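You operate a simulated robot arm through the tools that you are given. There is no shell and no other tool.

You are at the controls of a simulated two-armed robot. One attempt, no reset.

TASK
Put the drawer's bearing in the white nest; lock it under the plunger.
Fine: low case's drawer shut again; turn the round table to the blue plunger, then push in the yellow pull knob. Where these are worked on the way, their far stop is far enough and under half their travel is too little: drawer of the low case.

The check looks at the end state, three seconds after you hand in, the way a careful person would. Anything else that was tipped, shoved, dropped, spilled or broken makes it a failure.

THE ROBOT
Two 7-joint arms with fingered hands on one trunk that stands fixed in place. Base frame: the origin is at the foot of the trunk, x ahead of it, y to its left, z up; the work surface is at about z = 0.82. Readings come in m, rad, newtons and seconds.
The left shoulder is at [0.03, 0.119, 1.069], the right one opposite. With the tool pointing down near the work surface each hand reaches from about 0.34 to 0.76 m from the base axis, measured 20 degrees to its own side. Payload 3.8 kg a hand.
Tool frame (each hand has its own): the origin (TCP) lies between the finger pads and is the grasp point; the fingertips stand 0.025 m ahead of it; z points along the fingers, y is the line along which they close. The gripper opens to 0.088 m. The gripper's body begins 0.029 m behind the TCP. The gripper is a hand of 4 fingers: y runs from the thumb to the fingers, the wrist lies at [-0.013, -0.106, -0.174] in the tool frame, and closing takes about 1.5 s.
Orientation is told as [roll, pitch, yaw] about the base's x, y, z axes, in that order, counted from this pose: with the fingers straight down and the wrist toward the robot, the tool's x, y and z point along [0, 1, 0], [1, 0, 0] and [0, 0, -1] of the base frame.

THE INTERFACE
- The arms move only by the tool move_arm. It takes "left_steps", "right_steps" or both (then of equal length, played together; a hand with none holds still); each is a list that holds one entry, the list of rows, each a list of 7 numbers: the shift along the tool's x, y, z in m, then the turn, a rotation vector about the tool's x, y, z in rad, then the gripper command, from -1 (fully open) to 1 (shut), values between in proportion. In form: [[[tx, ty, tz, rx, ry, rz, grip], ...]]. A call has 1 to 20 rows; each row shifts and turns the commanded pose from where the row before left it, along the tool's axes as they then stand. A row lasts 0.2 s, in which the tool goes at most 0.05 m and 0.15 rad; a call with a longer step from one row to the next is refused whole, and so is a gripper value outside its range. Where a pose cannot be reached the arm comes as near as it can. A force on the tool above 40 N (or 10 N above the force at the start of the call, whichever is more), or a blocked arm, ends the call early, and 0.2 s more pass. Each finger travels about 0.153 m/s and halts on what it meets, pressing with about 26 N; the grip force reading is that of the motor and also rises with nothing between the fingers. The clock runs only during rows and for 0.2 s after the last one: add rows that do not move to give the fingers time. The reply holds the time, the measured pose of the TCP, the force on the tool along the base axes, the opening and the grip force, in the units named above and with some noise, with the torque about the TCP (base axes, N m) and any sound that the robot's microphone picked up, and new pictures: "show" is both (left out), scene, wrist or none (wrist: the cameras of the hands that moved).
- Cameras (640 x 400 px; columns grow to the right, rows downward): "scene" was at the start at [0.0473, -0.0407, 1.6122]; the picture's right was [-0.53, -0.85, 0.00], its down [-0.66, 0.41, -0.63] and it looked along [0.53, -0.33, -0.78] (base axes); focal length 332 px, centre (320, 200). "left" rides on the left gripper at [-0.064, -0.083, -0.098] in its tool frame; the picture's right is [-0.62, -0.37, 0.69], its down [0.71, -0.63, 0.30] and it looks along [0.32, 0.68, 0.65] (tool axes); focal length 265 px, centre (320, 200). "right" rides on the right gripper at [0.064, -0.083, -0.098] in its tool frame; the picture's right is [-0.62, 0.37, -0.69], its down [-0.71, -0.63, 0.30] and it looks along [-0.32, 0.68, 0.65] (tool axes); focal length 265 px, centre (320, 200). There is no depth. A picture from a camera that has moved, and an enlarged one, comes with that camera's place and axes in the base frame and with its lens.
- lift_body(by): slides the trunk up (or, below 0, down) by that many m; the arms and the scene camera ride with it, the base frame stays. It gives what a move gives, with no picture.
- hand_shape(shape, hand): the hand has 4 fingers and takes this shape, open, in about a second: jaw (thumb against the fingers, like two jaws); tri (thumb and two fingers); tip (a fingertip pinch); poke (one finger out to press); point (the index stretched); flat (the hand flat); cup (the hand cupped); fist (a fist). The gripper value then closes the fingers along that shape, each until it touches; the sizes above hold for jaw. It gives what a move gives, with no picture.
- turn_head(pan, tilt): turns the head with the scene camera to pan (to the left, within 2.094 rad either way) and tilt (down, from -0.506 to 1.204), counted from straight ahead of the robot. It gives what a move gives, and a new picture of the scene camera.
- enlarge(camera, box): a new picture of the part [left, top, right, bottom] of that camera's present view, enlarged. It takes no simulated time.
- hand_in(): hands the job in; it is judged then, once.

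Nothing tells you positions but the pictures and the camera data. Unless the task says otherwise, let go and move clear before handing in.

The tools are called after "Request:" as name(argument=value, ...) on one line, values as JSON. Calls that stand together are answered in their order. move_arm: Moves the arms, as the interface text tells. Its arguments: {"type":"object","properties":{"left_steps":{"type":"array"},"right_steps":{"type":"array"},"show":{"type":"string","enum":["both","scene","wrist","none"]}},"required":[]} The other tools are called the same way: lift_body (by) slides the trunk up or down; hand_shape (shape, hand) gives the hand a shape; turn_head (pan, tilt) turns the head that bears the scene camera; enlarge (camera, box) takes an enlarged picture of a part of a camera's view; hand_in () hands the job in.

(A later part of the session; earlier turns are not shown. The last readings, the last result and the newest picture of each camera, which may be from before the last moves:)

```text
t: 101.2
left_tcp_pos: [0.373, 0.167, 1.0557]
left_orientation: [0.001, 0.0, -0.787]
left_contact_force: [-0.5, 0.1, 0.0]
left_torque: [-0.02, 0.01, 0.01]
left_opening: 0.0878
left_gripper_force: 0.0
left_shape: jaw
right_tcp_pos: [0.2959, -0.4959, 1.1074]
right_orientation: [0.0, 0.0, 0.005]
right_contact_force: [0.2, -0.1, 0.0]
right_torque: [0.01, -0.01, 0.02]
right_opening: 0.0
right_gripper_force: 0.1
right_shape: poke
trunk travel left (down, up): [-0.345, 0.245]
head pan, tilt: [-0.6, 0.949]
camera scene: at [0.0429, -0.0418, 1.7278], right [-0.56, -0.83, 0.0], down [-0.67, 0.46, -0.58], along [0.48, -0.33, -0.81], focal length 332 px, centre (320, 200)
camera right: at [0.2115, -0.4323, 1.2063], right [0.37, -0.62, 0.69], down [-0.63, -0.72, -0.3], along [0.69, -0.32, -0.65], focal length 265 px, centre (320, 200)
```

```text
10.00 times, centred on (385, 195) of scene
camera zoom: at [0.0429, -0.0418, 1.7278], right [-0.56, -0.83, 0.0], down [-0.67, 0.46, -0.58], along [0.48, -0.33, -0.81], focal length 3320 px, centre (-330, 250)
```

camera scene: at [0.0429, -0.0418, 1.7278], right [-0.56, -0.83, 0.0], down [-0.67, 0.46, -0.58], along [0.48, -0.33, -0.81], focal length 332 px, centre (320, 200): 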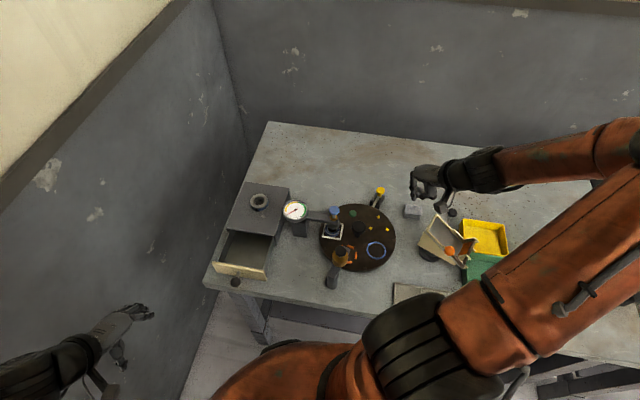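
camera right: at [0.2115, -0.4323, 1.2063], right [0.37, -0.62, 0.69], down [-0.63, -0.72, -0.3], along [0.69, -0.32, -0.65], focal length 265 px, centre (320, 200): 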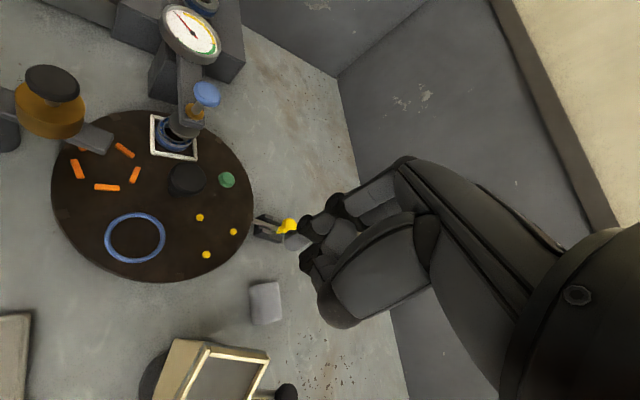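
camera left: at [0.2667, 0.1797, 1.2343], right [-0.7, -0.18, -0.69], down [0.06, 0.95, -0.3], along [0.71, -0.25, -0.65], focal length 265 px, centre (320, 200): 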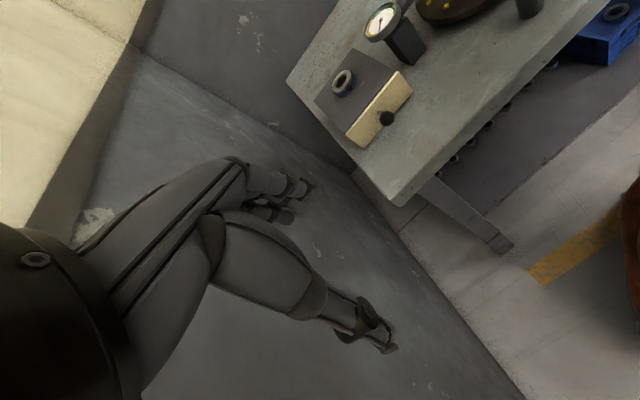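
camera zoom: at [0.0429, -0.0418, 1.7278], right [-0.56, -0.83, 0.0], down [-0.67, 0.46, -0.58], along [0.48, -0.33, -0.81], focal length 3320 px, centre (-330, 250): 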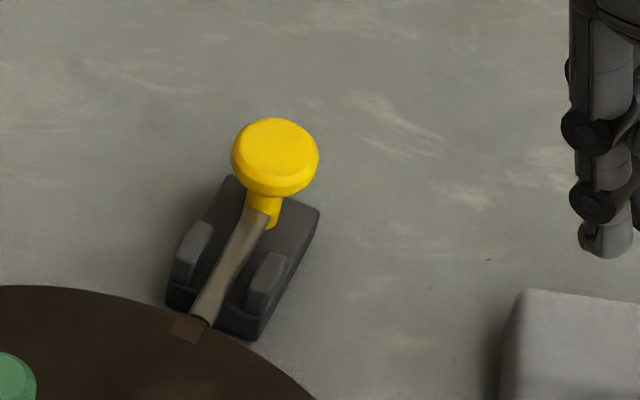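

Notch and pin are aligned. The yellow cap's centre is at about [0.470, -0.574], top z≈0.871; pushing direction toward the table axis is (-0.467, 0.884). I'll move the finger to its outer side, high first.

Request:
move_arm(right_steps=[[[-0.024, 0.036, 0, 0, 0, 0, -1], [-0.024, 0.036, 0, 0, 0, 0, -1], [-0.024, 0.036, 0, 0, 0, 0, -1], [-0.024, 0.036, 0, 0, 0, 0, -1], [-0.022, 0.045, 0, 0, 0, 0, -1], [0, 0, 0, 0, 0, 0, -1]]])

```text
t: 102.6
left_tcp_pos: [0.3701, 0.1676, 1.0569]
left_orientation: [0.0, -0.001, -0.787]
left_contact_force: [0.4, 0.0, -0.1]
left_torque: [-0.01, 0.0, 0.01]
left_opening: 0.0882
left_gripper_force: 0.0
left_shape: jaw
right_tcp_pos: [0.4841, -0.6124, 1.1073]
right_orientation: [0.001, 0.001, 0.005]
right_contact_force: [-0.3, 0.5, -0.3]
right_torque: [0.01, -0.01, -0.03]
right_opening: 0.0001
right_gripper_force: 0.1
right_shape: poke
trunk travel left (down, up): [-0.345, 0.245]
head pan, tilt: [-0.6, 0.949]
camera scene: at [0.0414, -0.0414, 1.7279], right [-0.56, -0.83, 0.0], down [-0.67, 0.46, -0.58], along [0.48, -0.33, -0.81], focal length 332 px, centre (320, 200)
camera right: at [0.3995, -0.5493, 1.2074], right [0.37, -0.62, 0.69], down [-0.62, -0.72, -0.3], along [0.69, -0.32, -0.65], focal length 265 px, centre (320, 200)
```

scene: 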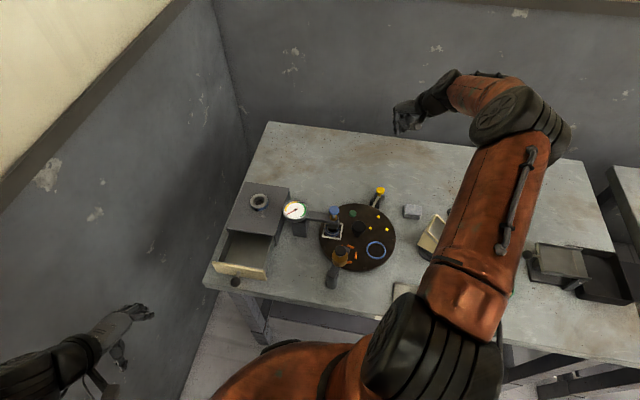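
right: 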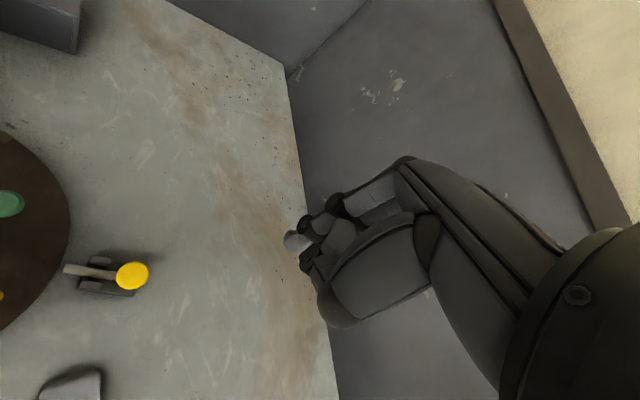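

Request:
move_arm(right_steps=[[[0, 0, 0.035, 0, 0, 0, -1], [0, 0, 0.035, 0, 0, 0, -1], [0, 0, 0.035, 0, 0, 0, -1], [0, 0, 0.035, 0, 0, 0, -1], [0, 0, 0, 0, 0, 0, -1]]])

```text
t: 103.8
left_tcp_pos: [0.3719, 0.1658, 1.0538]
left_orientation: [0.001, 0.0, -0.786]
left_contact_force: [-0.4, 0.7, 0.4]
left_torque: [-0.02, 0.02, 0.01]
left_opening: 0.0879
left_gripper_force: 0.0
left_shape: jaw
right_tcp_pos: [0.4843, -0.6132, 0.9684]
right_orientation: [-0.001, 0.0, 0.008]
right_contact_force: [0.3, -0.3, 0.9]
right_torque: [-0.01, 0.01, 0.0]
right_opening: 0.0
right_gripper_force: 0.1
right_shape: poke
trunk travel left (down, up): [-0.345, 0.245]
head pan, tilt: [-0.6, 0.949]
camera scene: at [0.0424, -0.0413, 1.7279], right [-0.56, -0.83, 0.0], down [-0.67, 0.46, -0.58], along [0.48, -0.33, -0.81], focal length 332 px, centre (320, 200)
camera right: at [0.4006, -0.55, 1.067], right [0.37, -0.62, 0.69], down [-0.62, -0.72, -0.3], along [0.69, -0.32, -0.65], focal length 265 px, centre (320, 200)
```

scene: 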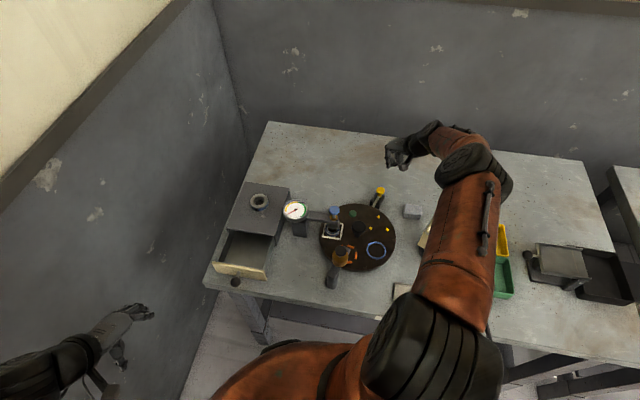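
right: 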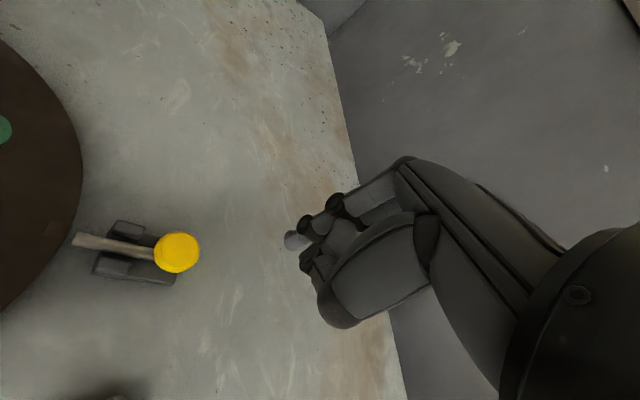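

Reach is good here. I'll do the rest of the descent with the trunk (−9 cm), keeping the arm posture.

Request:
lift_body(by=-0.09)

Request:
turn_head(pan=-0.75, tilt=0.9)

Request:
enlarge(camera="right", box=[120, 130, 380, 330])

Request:
enlarge(camera="scene", box=[280, 120, 440, 240])

```text
t: 105.0
left_tcp_pos: [0.3725, 0.1667, 0.9661]
left_orientation: [0.0, -0.001, -0.788]
left_contact_force: [0.3, 0.5, -0.2]
left_torque: [0.0, 0.0, -0.02]
left_opening: 0.0878
left_gripper_force: 0.0
left_shape: jaw
right_tcp_pos: [0.4864, -0.6137, 0.878]
right_orientation: [0.0, -0.001, 0.007]
right_contact_force: [0.7, -0.5, 0.7]
right_torque: [0.0, 0.0, 0.01]
right_opening: 0.0001
right_gripper_force: 0.1
right_shape: poke
trunk travel left (down, up): [-0.255, 0.335]
head pan, tilt: [-0.6, 0.949]
```

```text
t: 105.7
left_tcp_pos: [0.3719, 0.1663, 0.9651]
left_orientation: [0.001, 0.001, -0.787]
left_contact_force: [0.0, -0.6, -0.4]
left_torque: [-0.01, 0.0, 0.04]
left_opening: 0.0882
left_gripper_force: 0.0
left_shape: jaw
right_tcp_pos: [0.4864, -0.6128, 0.8771]
right_orientation: [0.0, 0.002, 0.007]
right_contact_force: [0.6, -0.8, -0.4]
right_torque: [0.0, 0.0, -0.04]
right_opening: 0.0
right_gripper_force: 0.0
right_shape: poke
trunk travel left (down, up): [-0.255, 0.335]
head pan, tilt: [-0.75, 0.901]
camera scene: at [0.0381, -0.052, 1.6414], right [-0.68, -0.73, 0.0], down [-0.57, 0.53, -0.62], along [0.45, -0.42, -0.78], focal length 332 px, centre (320, 200)
```

scene: 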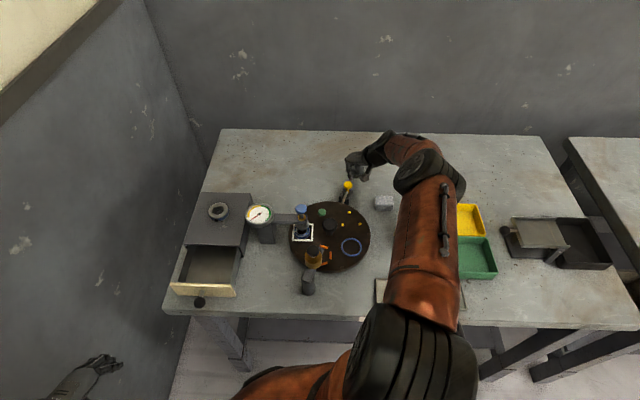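

```text
2.00 times, centred on (250, 230) of right
camera zoom: at [0.4009, -0.5502, 0.977], right [0.37, -0.62, 0.69], down [-0.62, -0.72, -0.3], along [0.69, -0.32, -0.65], focal length 531 px, centre (460, 140)
```

zoom: 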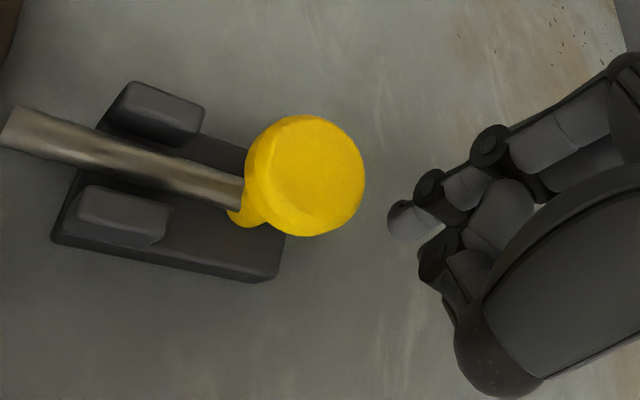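

```text
3.33 times, centred on (360, 180) of scene
camera zoom: at [0.0381, -0.052, 1.6414], right [-0.68, -0.73, 0.0], down [-0.57, 0.53, -0.62], along [0.45, -0.42, -0.78], focal length 1106 px, centre (187, 267)
```

zoom: 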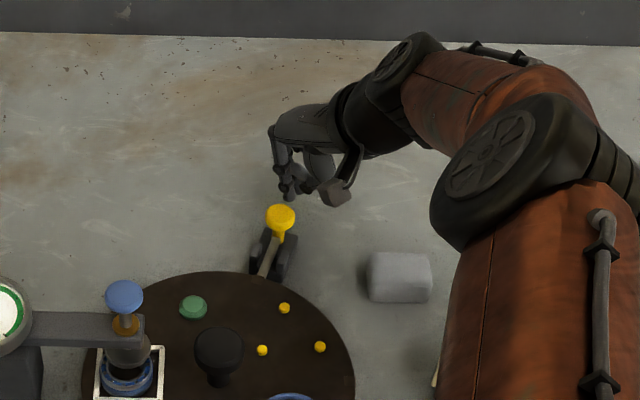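

The finger is right on the pin's axis, about 1.4 cm outside the yellow cap. Lowering a little and starting the push.

Request:
move_arm(right_steps=[[[0, 0, 0.006, 0, 0, 0, -1], [0.0071, -0.0037, 0, 0, 0, 0, -1], [0.0053, -0.0028, 0, 0, 0, 0, -1], [0.0027, -0.0014, 0, 0, 0, 0, -1], [0.0027, -0.0014, 0, 0, 0, 0, -1]]], show="none")

Request:
enlarge(camera="right", box=[120, 130, 380, 330])

Request:
enlarge(camera="scene", box=[320, 160, 380, 210])

```text
t: 106.9
left_tcp_pos: [0.3721, 0.1673, 0.9654]
left_orientation: [0.001, -0.001, -0.786]
left_contact_force: [0.4, -0.4, -0.3]
left_torque: [0.03, 0.01, 0.0]
left_opening: 0.088
left_gripper_force: 0.0
left_shape: jaw
right_tcp_pos: [0.4757, -0.594, 0.8715]
right_orientation: [-0.001, -0.001, 0.007]
right_contact_force: [-0.1, -0.4, -0.6]
right_torque: [-0.02, -0.01, -0.03]
right_opening: 0.0
right_gripper_force: 0.1
right_shape: poke
trunk travel left (down, up): [-0.255, 0.335]
head pan, tilt: [-0.75, 0.901]
```

```text
2.00 times, centred on (250, 230) of right
camera zoom: at [0.3914, -0.5327, 0.9709], right [0.37, -0.62, 0.69], down [-0.62, -0.72, -0.3], along [0.69, -0.32, -0.65], focal length 531 px, centre (460, 140)
```

zoom: 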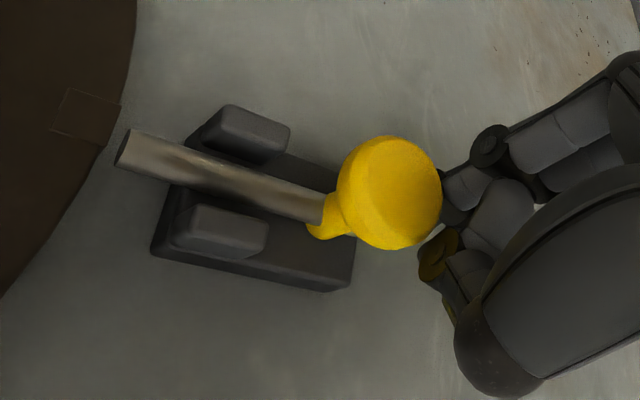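

```text
8.00 times, centred on (350, 185) of scene
camera zoom: at [0.038, -0.0521, 1.6414], right [-0.68, -0.73, 0.0], down [-0.57, 0.53, -0.62], along [0.45, -0.42, -0.78], focal length 2656 px, centre (80, 320)
```

zoom: 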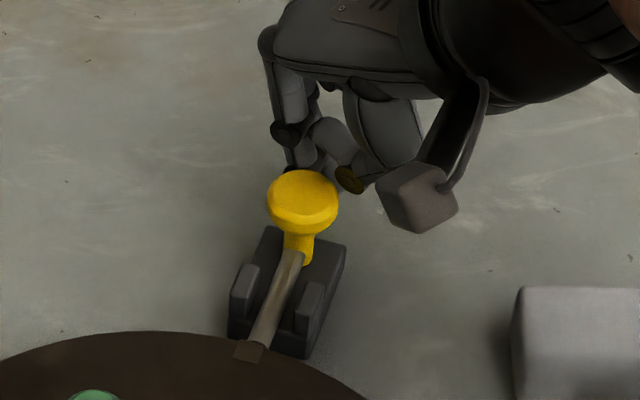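

Request:
move_arm(right_steps=[[[0.0027, -0.0014, 0, 0, 0, 0, -1], [0.0027, -0.0014, 0, 0, 0, 0, -1], [0.0027, -0.0014, 0, 0, 0, 0, -1], [0, 0, 0, 0, 0, 0, -1]]], show="none")

Request:
enlarge(camera="right", box=[120, 130, 380, 330])

Request:
enlarge(camera="scene", box=[320, 160, 380, 210])

```text
t: 107.9
left_tcp_pos: [0.3725, 0.1661, 0.9668]
left_orientation: [0.001, 0.001, -0.788]
left_contact_force: [0.5, 0.3, 0.0]
left_torque: [-0.01, 0.02, 0.01]
left_opening: 0.0877
left_gripper_force: 0.1
left_shape: jaw
right_tcp_pos: [0.4726, -0.588, 0.8718]
right_orientation: [0.0, 0.001, 0.008]
right_contact_force: [0.3, -1.1, 0.3]
right_torque: [0.0, -0.03, 0.01]
right_opening: 0.0001
right_gripper_force: 0.1
right_shape: poke
trunk travel left (down, up): [-0.255, 0.335]
head pan, tilt: [-0.75, 0.901]
```

```text
2.00 times, centred on (250, 230) of right
camera zoom: at [0.3872, -0.5253, 0.9711], right [0.37, -0.62, 0.69], down [-0.62, -0.72, -0.3], along [0.69, -0.32, -0.65], focal length 531 px, centre (460, 140)
```

zoom: 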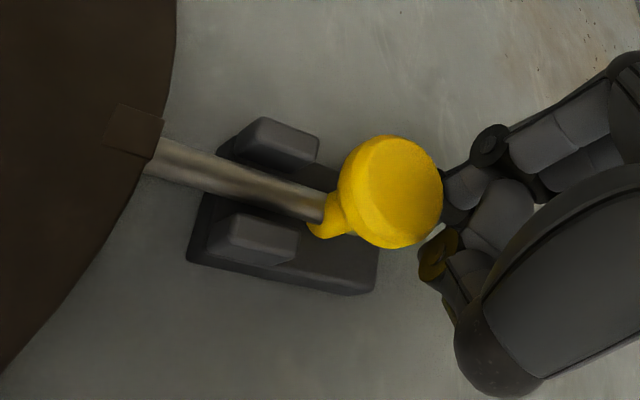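

```text
8.00 times, centred on (350, 185) of scene
camera zoom: at [0.0381, -0.0521, 1.6414], right [-0.68, -0.73, 0.0], down [-0.57, 0.53, -0.62], along [0.45, -0.42, -0.78], focal length 2656 px, centre (80, 320)
```

zoom: 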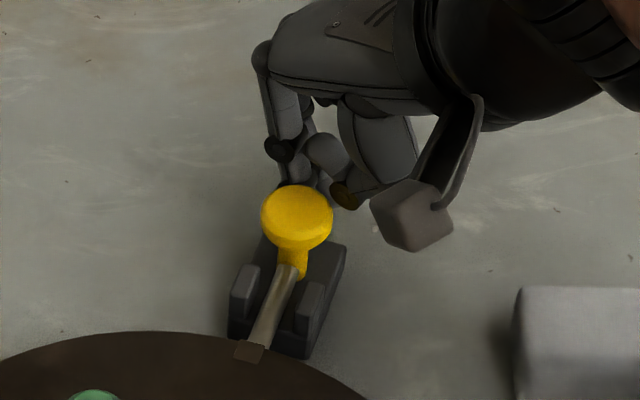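

The pin is sliding in toward the notch with little force. Continuing to its stop.

Request:
move_arm(right_steps=[[[0.0027, -0.0014, 0, 0, 0, 0, -1], [0.0027, -0.0014, 0, 0, 0, 0, -1], [0.0027, -0.0014, 0, 0, 0, 0, -1], [0, 0, 0, 0, 0, 0, -1]]], show="none")

Request:
enlarge(camera="right", box=[120, 130, 380, 330])

Request:
enlarge(camera="scene", box=[320, 160, 380, 210])

```text
t: 108.9
left_tcp_pos: [0.3716, 0.1669, 0.9648]
left_orientation: [0.0, 0.002, -0.787]
left_contact_force: [-0.4, 0.0, 0.3]
left_torque: [-0.04, 0.02, 0.0]
left_opening: 0.0878
left_gripper_force: 0.1
left_shape: jaw
right_tcp_pos: [0.4681, -0.5802, 0.8717]
right_orientation: [-0.002, -0.001, 0.004]
right_contact_force: [3.9, -7.1, 1.1]
right_torque: [-0.03, -0.04, -0.09]
right_opening: 0.0
right_gripper_force: 0.0
right_shape: poke
trunk travel left (down, up): [-0.255, 0.335]
head pan, tilt: [-0.75, 0.901]
```

```text
2.00 times, centred on (250, 230) of right
camera zoom: at [0.3832, -0.5178, 0.9706], right [0.37, -0.62, 0.69], down [-0.63, -0.72, -0.3], along [0.69, -0.32, -0.65], focal length 531 px, centre (460, 140)
```

zoom: 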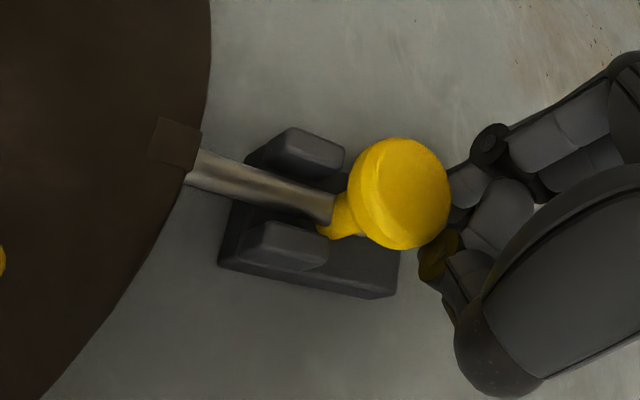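

```text
8.00 times, centred on (350, 185) of scene
camera zoom: at [0.0387, -0.0531, 1.6414], right [-0.68, -0.73, 0.0], down [-0.57, 0.53, -0.62], along [0.45, -0.42, -0.78], focal length 2656 px, centre (80, 320)
```

zoom: 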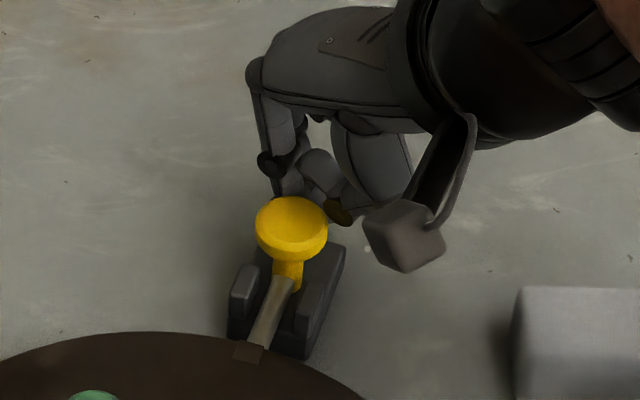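

Request:
move_arm(right_steps=[[[0.0018, -0.0009, 0, 0, 0, 0, -1], [0.0018, -0.0009, 0, 0, 0, 0, -1], [0, 0, 0, 0, 0, 0, -1]]], show="none")

Request:
enlarge(camera="scene", box=[320, 160, 380, 210])

```text
t: 109.7
left_tcp_pos: [0.3737, 0.1645, 0.9648]
left_orientation: [-0.001, 0.001, -0.786]
left_contact_force: [0.0, -1.0, -0.1]
left_torque: [-0.02, -0.03, 0.02]
left_opening: 0.0878
left_gripper_force: 0.1
left_shape: jaw
right_tcp_pos: [0.467, -0.579, 0.8707]
right_orientation: [-0.001, -0.001, 0.005]
right_contact_force: [8.5, -18.3, 1.7]
right_torque: [-0.04, -0.04, -0.17]
right_opening: 0.0
right_gripper_force: 0.1
right_shape: poke
trunk travel left (down, up): [-0.255, 0.335]
head pan, tilt: [-0.75, 0.901]
```

```text
8.00 times, centred on (350, 185) of scene
camera zoom: at [0.0394, -0.0548, 1.6413], right [-0.68, -0.73, 0.0], down [-0.57, 0.54, -0.62], along [0.45, -0.42, -0.78], focal length 2656 px, centre (80, 320)
```

zoom: 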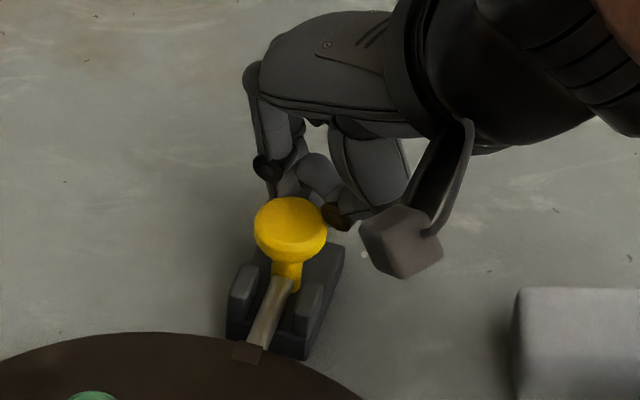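

The force climbs to 20 N with no further travel (about 1.5 cm total), so the pin is at its stop inside the rim. Backing off and rising to inspect.

Request:
move_arm(right_steps=[[[-0.009, 0.0047, 0, 0, 0, 0, -1], [-0.018, 0.0094, 0, 0, 0, 0, -1], [0, 0, -0.03, 0, 0, 0, -1], [0, 0, -0.04, 0, 0, 0, -1], [0, 0, -0.04, 0, 0, 0, -1], [0, 0, 0, 0, 0, 0, -1]]])

Request:
enlarge(camera="right", box=[40, 180, 240, 320])

Request:
enlarge(camera="scene", box=[320, 160, 380, 210])

Request:
enlarge(camera="scene", box=[270, 180, 390, 290])

```text
t: 111.1
left_tcp_pos: [0.3721, 0.1671, 0.9644]
left_orientation: [0.0, 0.0, -0.787]
left_contact_force: [1.1, 0.2, -0.1]
left_torque: [-0.02, -0.01, 0.0]
left_opening: 0.0878
left_gripper_force: 0.1
left_shape: jaw
right_tcp_pos: [0.4803, -0.6012, 0.9834]
right_orientation: [0.001, 0.001, 0.008]
right_contact_force: [1.0, -0.1, 0.2]
right_torque: [0.01, 0.0, 0.04]
right_opening: 0.0
right_gripper_force: 0.1
right_shape: poke
trunk travel left (down, up): [-0.255, 0.335]
head pan, tilt: [-0.75, 0.901]
camera scene: at [0.0384, -0.0526, 1.6414], right [-0.68, -0.73, 0.0], down [-0.57, 0.53, -0.62], along [0.45, -0.42, -0.78], focal length 332 px, centre (320, 200)
camera right: at [0.3959, -0.5392, 1.0821], right [0.37, -0.62, 0.69], down [-0.62, -0.72, -0.3], along [0.69, -0.32, -0.65], focal length 265 px, centre (320, 200)
```

scene: 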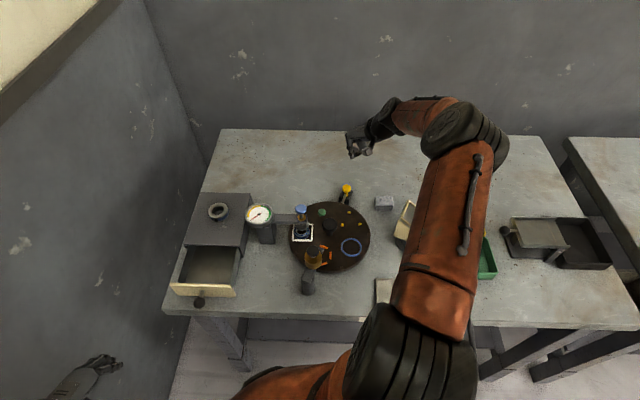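
right: 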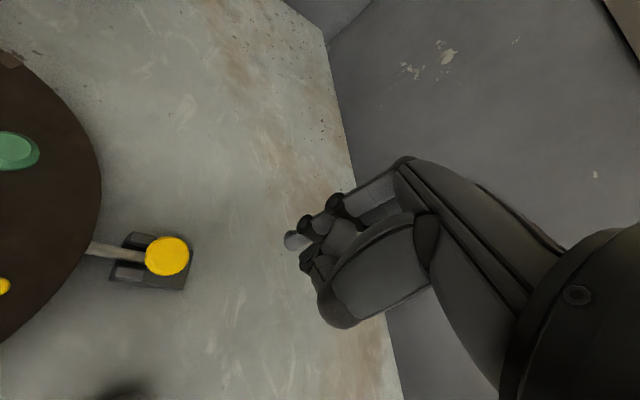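

```text
2.86 times, centred on (140, 250) of right
camera zoom: at [0.3959, -0.5392, 1.0821], right [0.37, -0.62, 0.69], down [-0.62, -0.72, -0.3], along [0.69, -0.32, -0.65], focal length 758 px, centre (834, 57)
```

zoom: 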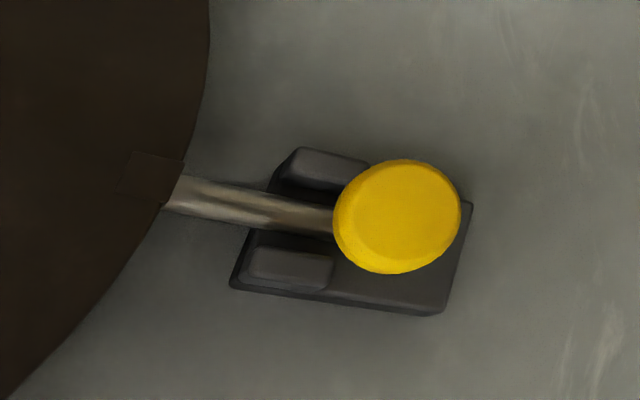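

```text
8.00 times, centred on (350, 185) of scene
camera zoom: at [0.0384, -0.0526, 1.6414], right [-0.68, -0.73, 0.0], down [-0.57, 0.53, -0.62], along [0.45, -0.42, -0.78], focal length 2656 px, centre (80, 320)
```

zoom: 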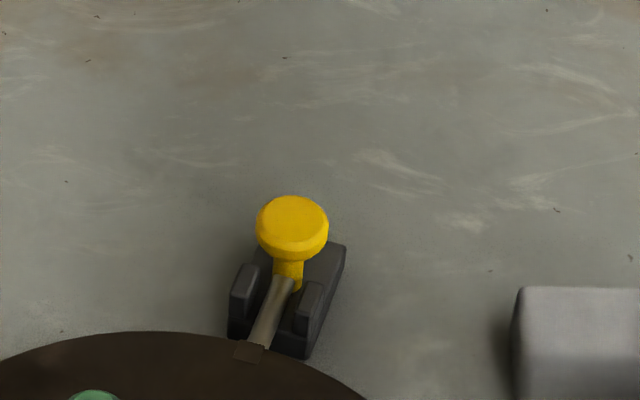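

```text
3.64 times, centred on (330, 235) of scene
camera zoom: at [0.0384, -0.0526, 1.6414], right [-0.68, -0.73, 0.0], down [-0.57, 0.53, -0.62], along [0.45, -0.42, -0.78], focal length 1207 px, centre (284, 73)
```

zoom: 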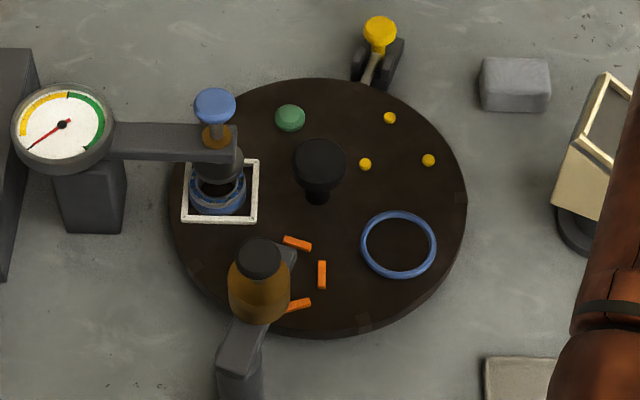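

The pin sits engaged in the notch, the bearing is under the blue plunger's foot. Now the drawer: I'll raise the trunk back up and use the left hand, whose forward axis at yaw −45° matches the closing direction.

Request:
lift_body(by=0.17)

Request:
turn_head(pan=-0.35, tilt=0.95)

Request:
move_arm(left_steps=[[[-0.02, 0.03, 0, 0, 0, 0, 1], [-0.02, 0.03, 0, 0, 0, 0, 1], [-0.02, 0.03, 0, 0, 0, 0, 1], [-0.02, 0.03, 0, 0, 0, 0, 1], [-0.015, 0.025, 0, 0, 0, 0, 1], [0, 0, 0, 0, 0, 0, 1]]])

Request:
enlarge(camera="scene", box=[180, 150, 380, 320])

```text
t: 113.0
left_tcp_pos: [0.373, 0.1674, 1.1355]
left_orientation: [0.0, 0.001, -0.789]
left_contact_force: [-1.3, -0.4, -0.5]
left_torque: [-0.04, -0.02, -0.01]
left_opening: 0.0879
left_gripper_force: 0.1
left_shape: jaw
right_tcp_pos: [0.4805, -0.6011, 1.1525]
right_orientation: [-0.002, 0.0, 0.007]
right_contact_force: [1.1, 0.2, -0.2]
right_torque: [-0.02, 0.0, -0.01]
right_opening: 0.0001
right_gripper_force: 0.1
right_shape: poke
trunk travel left (down, up): [-0.425, 0.165]
head pan, tilt: [-0.75, 0.901]
```

```text
t: 113.9
left_tcp_pos: [0.3717, 0.1671, 1.1365]
left_orientation: [-0.001, 0.001, -0.788]
left_contact_force: [-0.4, 0.2, 0.2]
left_torque: [-0.01, 0.02, -0.03]
left_opening: 0.088
left_gripper_force: 0.2
left_shape: jaw
right_tcp_pos: [0.4798, -0.6017, 1.1536]
right_orientation: [0.0, -0.002, 0.006]
right_contact_force: [0.3, 0.2, 1.2]
right_torque: [-0.01, 0.0, -0.02]
right_opening: 0.0001
right_gripper_force: 0.1
right_shape: poke
trunk travel left (down, up): [-0.425, 0.165]
head pan, tilt: [-0.351, 0.949]
camera scene: at [0.0511, -0.0257, 1.8078], right [-0.34, -0.94, 0.0], down [-0.76, 0.28, -0.58], along [0.55, -0.2, -0.81], focal length 332 px, centre (320, 200)
```

scene: 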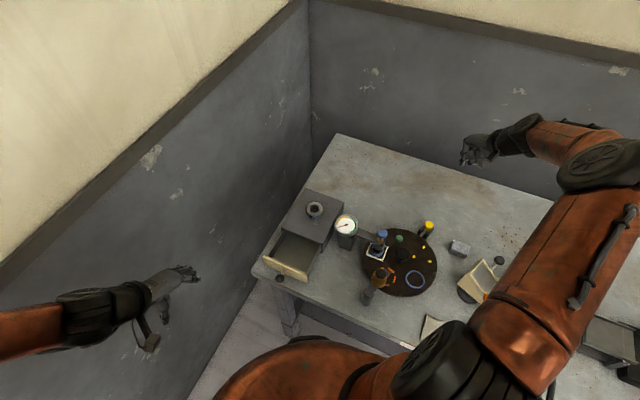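

```text
t: 115.3
left_tcp_pos: [0.4018, 0.0245, 1.133]
left_orientation: [0.0, 0.0, -0.786]
left_contact_force: [-0.3, 0.0, 0.1]
left_torque: [0.0, -0.01, 0.01]
left_opening: 0.0
left_gripper_force: 25.9
left_shape: jaw
left hand out of reach, approached as far as the arm can: row 5
right_tcp_pos: [0.4807, -0.6011, 1.1525]
right_orientation: [0.0, 0.0, 0.007]
right_contact_force: [0.1, -0.7, -0.7]
right_torque: [0.03, 0.01, 0.01]
right_opening: 0.0002
right_gripper_force: 0.1
right_shape: poke
trunk travel left (down, up): [-0.425, 0.165]
head pan, tilt: [-0.351, 0.949]
camera scene: at [0.0514, -0.0258, 1.8078], right [-0.34, -0.94, 0.0], down [-0.76, 0.28, -0.58], along [0.55, -0.2, -0.81], focal length 332 px, centre (320, 200)
camera left: at [0.2973, 0.0385, 1.2319], right [-0.7, -0.18, -0.69], down [0.06, 0.95, -0.3], along [0.71, -0.26, -0.65], focal length 265 px, centre (320, 200)
```

scene: 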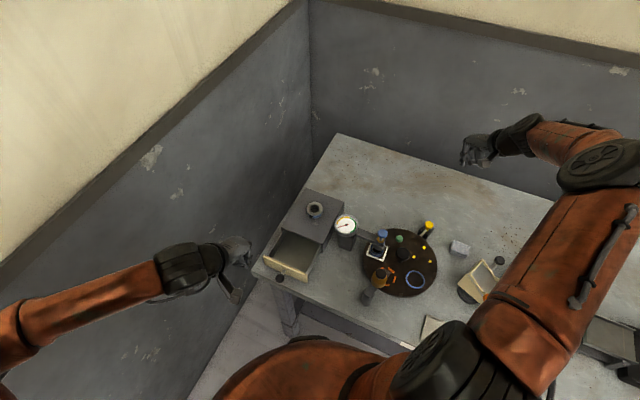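
left: 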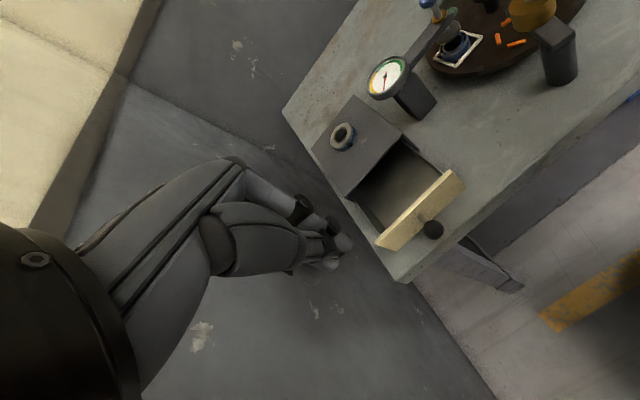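

```text
2.35 times, centred on (280, 235) of scene
camera zoom: at [0.0514, -0.0258, 1.8078], right [-0.34, -0.94, 0.0], down [-0.76, 0.28, -0.58], along [0.55, -0.2, -0.81], focal length 781 px, centre (414, 118)
```

zoom: 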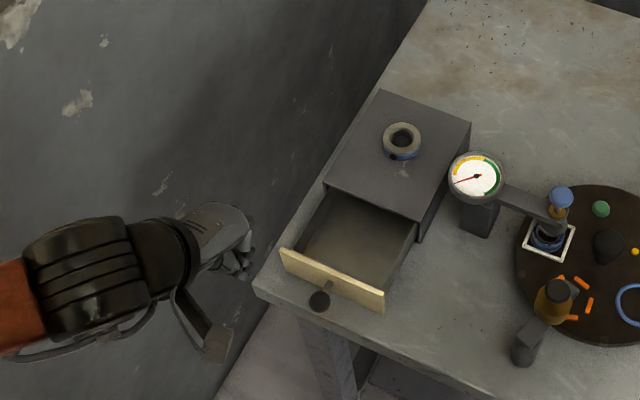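

The left wrist nears its limit at −45°. I'll turn it more inward (about −75°) and then approach the outer side of the drawer knob.

Request:
move_arm(left_steps=[[[0, 0, 0, 0, 0, 0.13, 1], [0, 0, 0, 0, 0, 0.13, 1], [0, 0, 0, 0, 0, 0.13, 1], [0, 0, 0, 0, 0, 0.13, 1], [0, 0, 0.04, 0, 0, 0, 1], [0, 0, 0.04, 0, 0, 0, 1], [0, 0, 0.03, 0, 0, 0, 1], [0, 0, 0, 0, 0, 0, 1]]])

Request:
enlarge(camera="scene", box=[180, 150, 380, 320])

```text
t: 117.1
left_tcp_pos: [0.3515, 0.0383, 1.035]
left_orientation: [-0.001, -0.001, -1.305]
left_contact_force: [0.4, 0.3, -0.3]
left_torque: [0.03, 0.0, -0.02]
left_opening: 0.0001
left_gripper_force: 26.3
left_shape: jaw
left hand out of reach, approached as far as the arm can: row 4, 5, 6, 7
right_tcp_pos: [0.481, -0.6015, 1.1521]
right_orientation: [0.0, 0.001, 0.008]
right_contact_force: [-1.1, -1.4, 0.2]
right_torque: [0.03, 0.01, 0.0]
right_opening: 0.0
right_gripper_force: 0.1
right_shape: poke
trunk travel left (down, up): [-0.425, 0.165]
head pan, tilt: [-0.351, 0.949]
camera scene: at [0.0516, -0.0259, 1.8078], right [-0.34, -0.94, 0.0], down [-0.76, 0.28, -0.58], along [0.55, -0.2, -0.81], focal length 332 px, centre (320, 200)
camera left: at [0.2686, 0.1013, 1.1329], right [-0.69, 0.19, -0.69], down [0.52, 0.79, -0.3], along [0.49, -0.58, -0.65], focal length 265 px, centre (320, 200)
```

scene: 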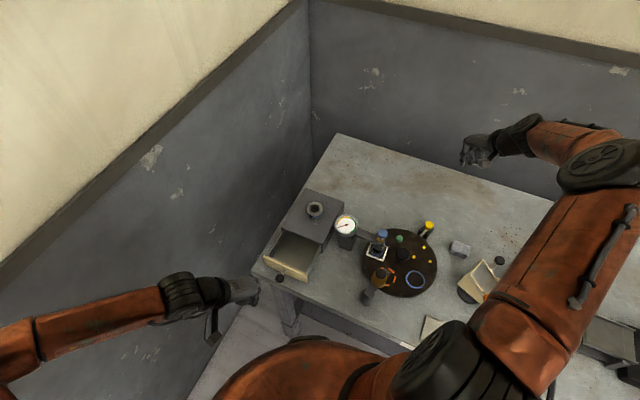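
left: 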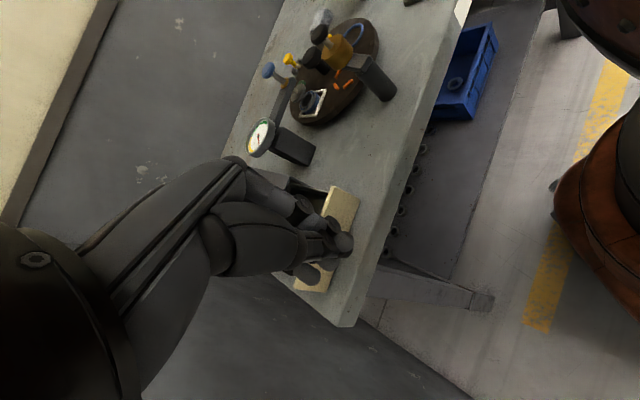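

```text
2.35 times, centred on (280, 235) of scene
camera zoom: at [0.0516, -0.0259, 1.8078], right [-0.34, -0.94, 0.0], down [-0.76, 0.28, -0.58], along [0.55, -0.2, -0.81], focal length 781 px, centre (414, 118)
```

zoom: 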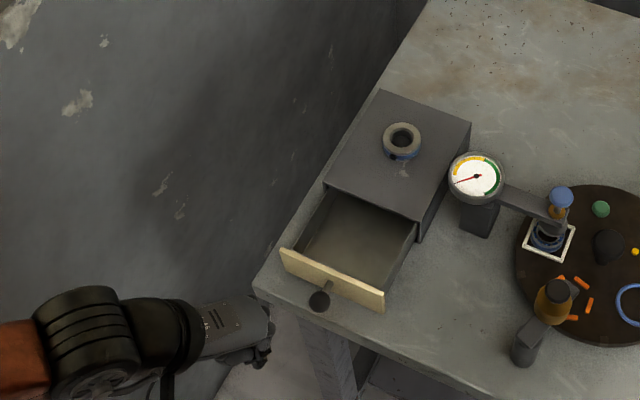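

The left arm cannot reach there in this posture. The right hand opened the drawer comfortably at yaw +45°, so it will close it too. I'll withdraw the left hand and bring the right hand back the safe way.

Request:
move_arm(left_steps=[[[0, 0, -0.04, 0, 0, -0.13, 1], [0, -0.03, -0.04, 0, 0, -0.13, 1], [0, -0.04, -0.03, 0, 0, -0.13, 1], [0, -0.04, 0, 0, 0, -0.13, 1], [0.01, -0.04, 0, 0, 0, 0, 1], [0.01, -0.04, 0, 0, 0, 0, 1], [0, 0, 0, 0, 0, 0, 1], [0, 0, 0, 0, 0, 0, 1]]], right_steps=[[[0.03, -0.025, -0.01, 0, 0, 0, -1], [0.03, -0.025, -0.01, 0, 0, 0, -1], [0.03, -0.025, -0.01, 0, 0, 0, -1], [0.03, -0.025, -0.01, 0, 0, 0, -1], [0.03, -0.025, 0, 0, 0, 0, -1], [0.03, -0.02, 0, 0, 0, 0, -1], [0.03, 0, 0, 0, 0, 0, -1], [0, 0, 0, 0, 0, 0, -1]]], show="scene")

Request:
hand_shape(hand="right", shape="jaw")

```text
t: 118.9
left_tcp_pos: [0.2787, 0.2114, 1.1322]
left_orientation: [0.0, 0.0, -0.787]
left_contact_force: [-0.3, -0.2, -0.3]
left_torque: [-0.05, 0.01, -0.01]
left_opening: 0.0
left_gripper_force: 26.1
left_shape: jaw
left hand out of reach, approached as far as the arm can: row 4, 5
right_tcp_pos: [0.3337, -0.3912, 1.1918]
right_orientation: [0.0, 0.0, 0.008]
right_contact_force: [0.4, -0.4, -0.1]
right_torque: [-0.02, 0.0, 0.0]
right_opening: 0.0
right_gripper_force: 0.0
right_shape: poke
trunk travel left (down, up): [-0.425, 0.165]
head pan, tilt: [-0.351, 0.949]
camera scene: at [0.0505, -0.0265, 1.8078], right [-0.34, -0.94, 0.0], down [-0.76, 0.28, -0.58], along [0.55, -0.2, -0.81], focal length 332 px, centre (320, 200)
```

scene: 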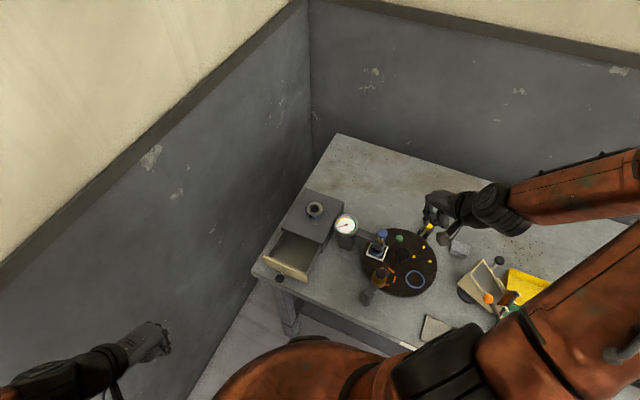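

```text
t: 119.8
left_tcp_pos: [0.2792, 0.2105, 1.1312]
left_orientation: [-0.001, -0.001, -0.787]
left_contact_force: [1.3, -0.9, -0.8]
left_torque: [-0.03, 0.0, 0.02]
left_opening: 0.0
left_gripper_force: 26.7
left_shape: jaw
right_tcp_pos: [0.3343, -0.3912, 1.1922]
right_orientation: [0.001, 0.0, 0.008]
right_contact_force: [0.3, 0.8, -0.2]
right_torque: [-0.03, -0.02, 0.01]
right_opening: 0.0878
right_gripper_force: 0.1
right_shape: jaw
trunk travel left (down, up): [-0.425, 0.165]
head pan, tilt: [-0.351, 0.949]
```

Request:
move_arm(right_steps=[[[0, 0, 0, 0, 0, -0.131, 0], [0, 0, 0, 0, 0, -0.131, 0.5], [0, 0, 0, 0, 0, -0.131, 1], [0, 0, 0, 0, 0, -0.131, 1], [0, 0, 0, 0, 0, -0.131, 1], [0, 0, 0, 0, 0, -0.125, 1], [0.015, 0.04, 0, 0, 0, 0, 1], [0.015, 0.04, 0, 0, 0, 0, 1], [0.015, 0.04, 0, 0, 0, 0, 1], [0.015, 0.04, 0, 0, 0, 0, 1], [0.025, 0.035, 0, 0, 0, 0, 1], [0.03, 0.035, 0, 0, 0, 0, 1], [0.035, 0.03, 0, 0, 0, 0, 1], [0.035, 0.03, 0, 0, 0, 0, 1], [0.035, 0.03, 0, 0, 0, 0, 1], [0, 0, 0, 0, 0, 0, 1]]])

Request:
enlarge(camera="scene", box=[180, 150, 380, 320])

```text
t: 123.2
left_tcp_pos: [0.28, 0.21, 1.1312]
left_orientation: [0.001, -0.001, -0.787]
left_contact_force: [-0.3, -0.3, 0.5]
left_torque: [-0.02, -0.01, 0.0]
left_opening: 0.0
left_gripper_force: 25.6
left_shape: jaw
right_tcp_pos: [0.4051, -0.0117, 1.1931]
right_orientation: [-0.001, 0.0, 0.787]
right_contact_force: [-0.5, 0.1, -0.5]
right_torque: [0.03, 0.02, 0.0]
right_opening: 0.0
right_gripper_force: 25.7
right_shape: jaw
trunk travel left (down, up): [-0.425, 0.165]
head pan, tilt: [-0.351, 0.949]
camera scene: at [0.0509, -0.0268, 1.8078], right [-0.34, -0.94, 0.0], down [-0.76, 0.28, -0.58], along [0.55, -0.2, -0.81], focal length 332 px, centre (320, 200)
camera right: at [0.2998, -0.0252, 1.2927], right [0.7, -0.18, 0.69], down [0.06, -0.95, -0.3], along [0.71, 0.26, -0.65], focal length 265 px, centre (320, 200)
```

scene: 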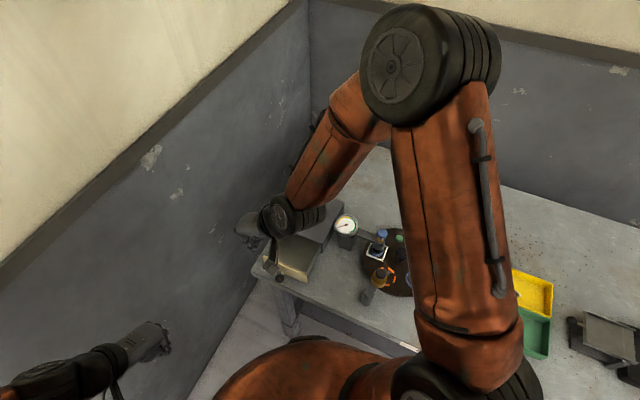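
right: 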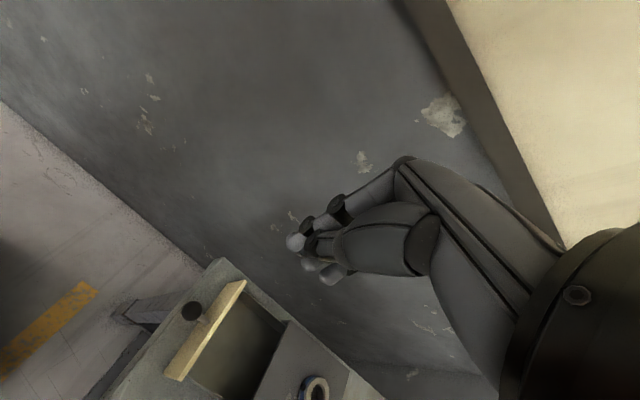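

```text
2.35 times, centred on (280, 235) of scene
camera zoom: at [0.0509, -0.0268, 1.8078], right [-0.34, -0.94, 0.0], down [-0.76, 0.28, -0.58], along [0.55, -0.2, -0.81], focal length 781 px, centre (414, 118)
```

zoom: 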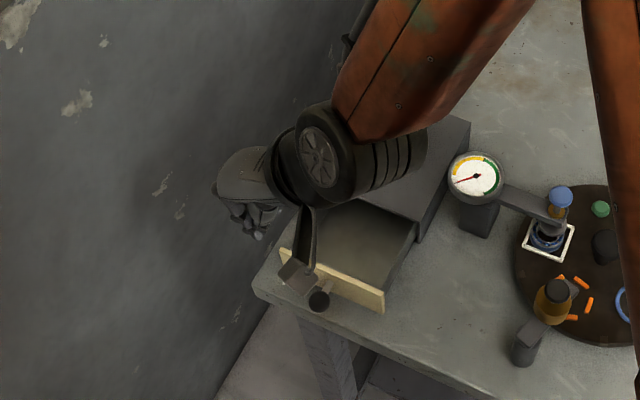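

Positioned just outside the knob, beyond the table's near edge. Adjusting slightly outward and descending to knob height.

Request:
move_arm(right_steps=[[[0.012, 0.009, 0.03, 0, 0, 0, 1], [0, 0, 0.04, 0, 0, 0, 1], [0, 0, 0.04, 0, 0, 0, 1], [0, 0, 0.04, 0, 0, 0, 1], [0, 0, 0.04, 0, 0, 0, 1], [0, 0, 0.04, 0, 0, 0, 1], [0, 0, 0.04, 0, 0, 0, 1], [0, 0, 0.03, 0, 0, 0, 1], [0, 0, 0.024, 0, 0, 0, 1], [0, 0, 0, 0, 0, 0, 1]]])

Request:
enlarge(camera="right", box=[180, 150, 440, 350])

Request:
enlarge(camera="scene", box=[230, 200, 330, 300])

```text
t: 125.4
left_tcp_pos: [0.2798, 0.2118, 1.1323]
left_orientation: [-0.002, 0.001, -0.787]
left_contact_force: [-0.4, 0.0, 0.7]
left_torque: [-0.03, 0.01, -0.01]
left_opening: 0.0
left_gripper_force: 26.4
left_shape: jaw
right_tcp_pos: [0.4007, 0.0039, 0.8682]
right_orientation: [-0.001, 0.001, 0.786]
right_contact_force: [0.2, 0.3, -0.5]
right_torque: [-0.02, 0.01, 0.02]
right_opening: 0.0001
right_gripper_force: 26.2
right_shape: jaw
trunk travel left (down, up): [-0.425, 0.165]
head pan, tilt: [-0.351, 0.949]
camera scene: at [0.0511, -0.0253, 1.8078], right [-0.34, -0.94, 0.0], down [-0.76, 0.28, -0.58], along [0.55, -0.2, -0.81], focal length 332 px, centre (320, 200)
camera right: at [0.2954, -0.0112, 0.9677], right [0.7, -0.18, 0.69], down [0.06, -0.95, -0.3], along [0.71, 0.26, -0.65], focal length 265 px, centre (320, 200)
```

scene: 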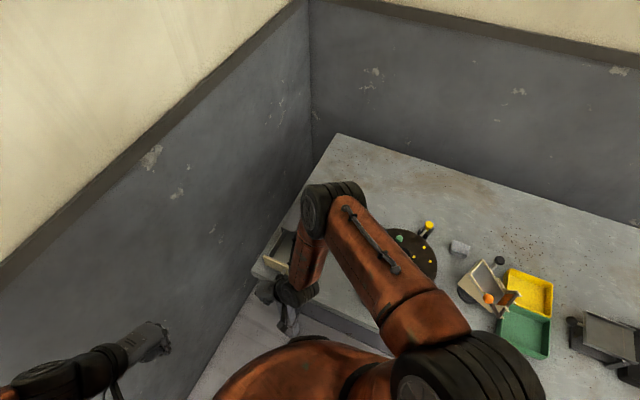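
right: 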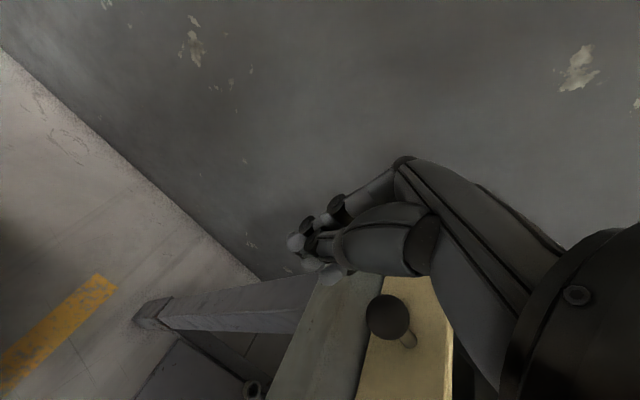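

```text
2.00 times, centred on (310, 250) of right
camera zoom: at [0.2954, -0.0112, 0.9677], right [0.7, -0.18, 0.69], down [0.06, -0.95, -0.3], along [0.71, 0.26, -0.65], focal length 531 px, centre (340, 100)
```

zoom: 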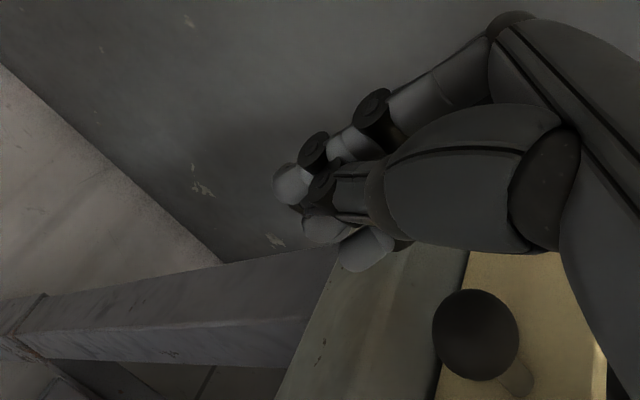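

```text
4.00 times, centred on (280, 250) of scene
camera zoom: at [0.0511, -0.0253, 1.8078], right [-0.34, -0.94, 0.0], down [-0.76, 0.28, -0.58], along [0.55, -0.2, -0.81], focal length 1328 px, centre (480, 0)
```

zoom: 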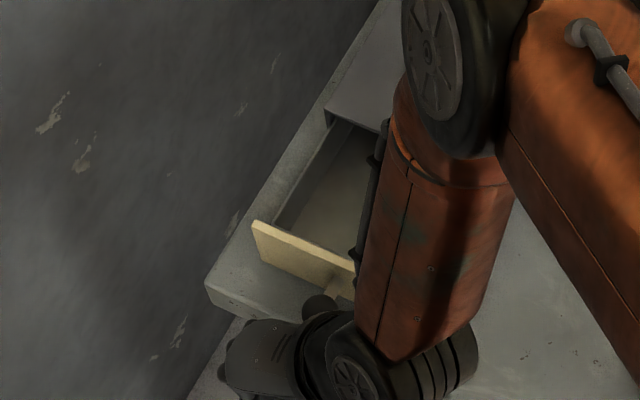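

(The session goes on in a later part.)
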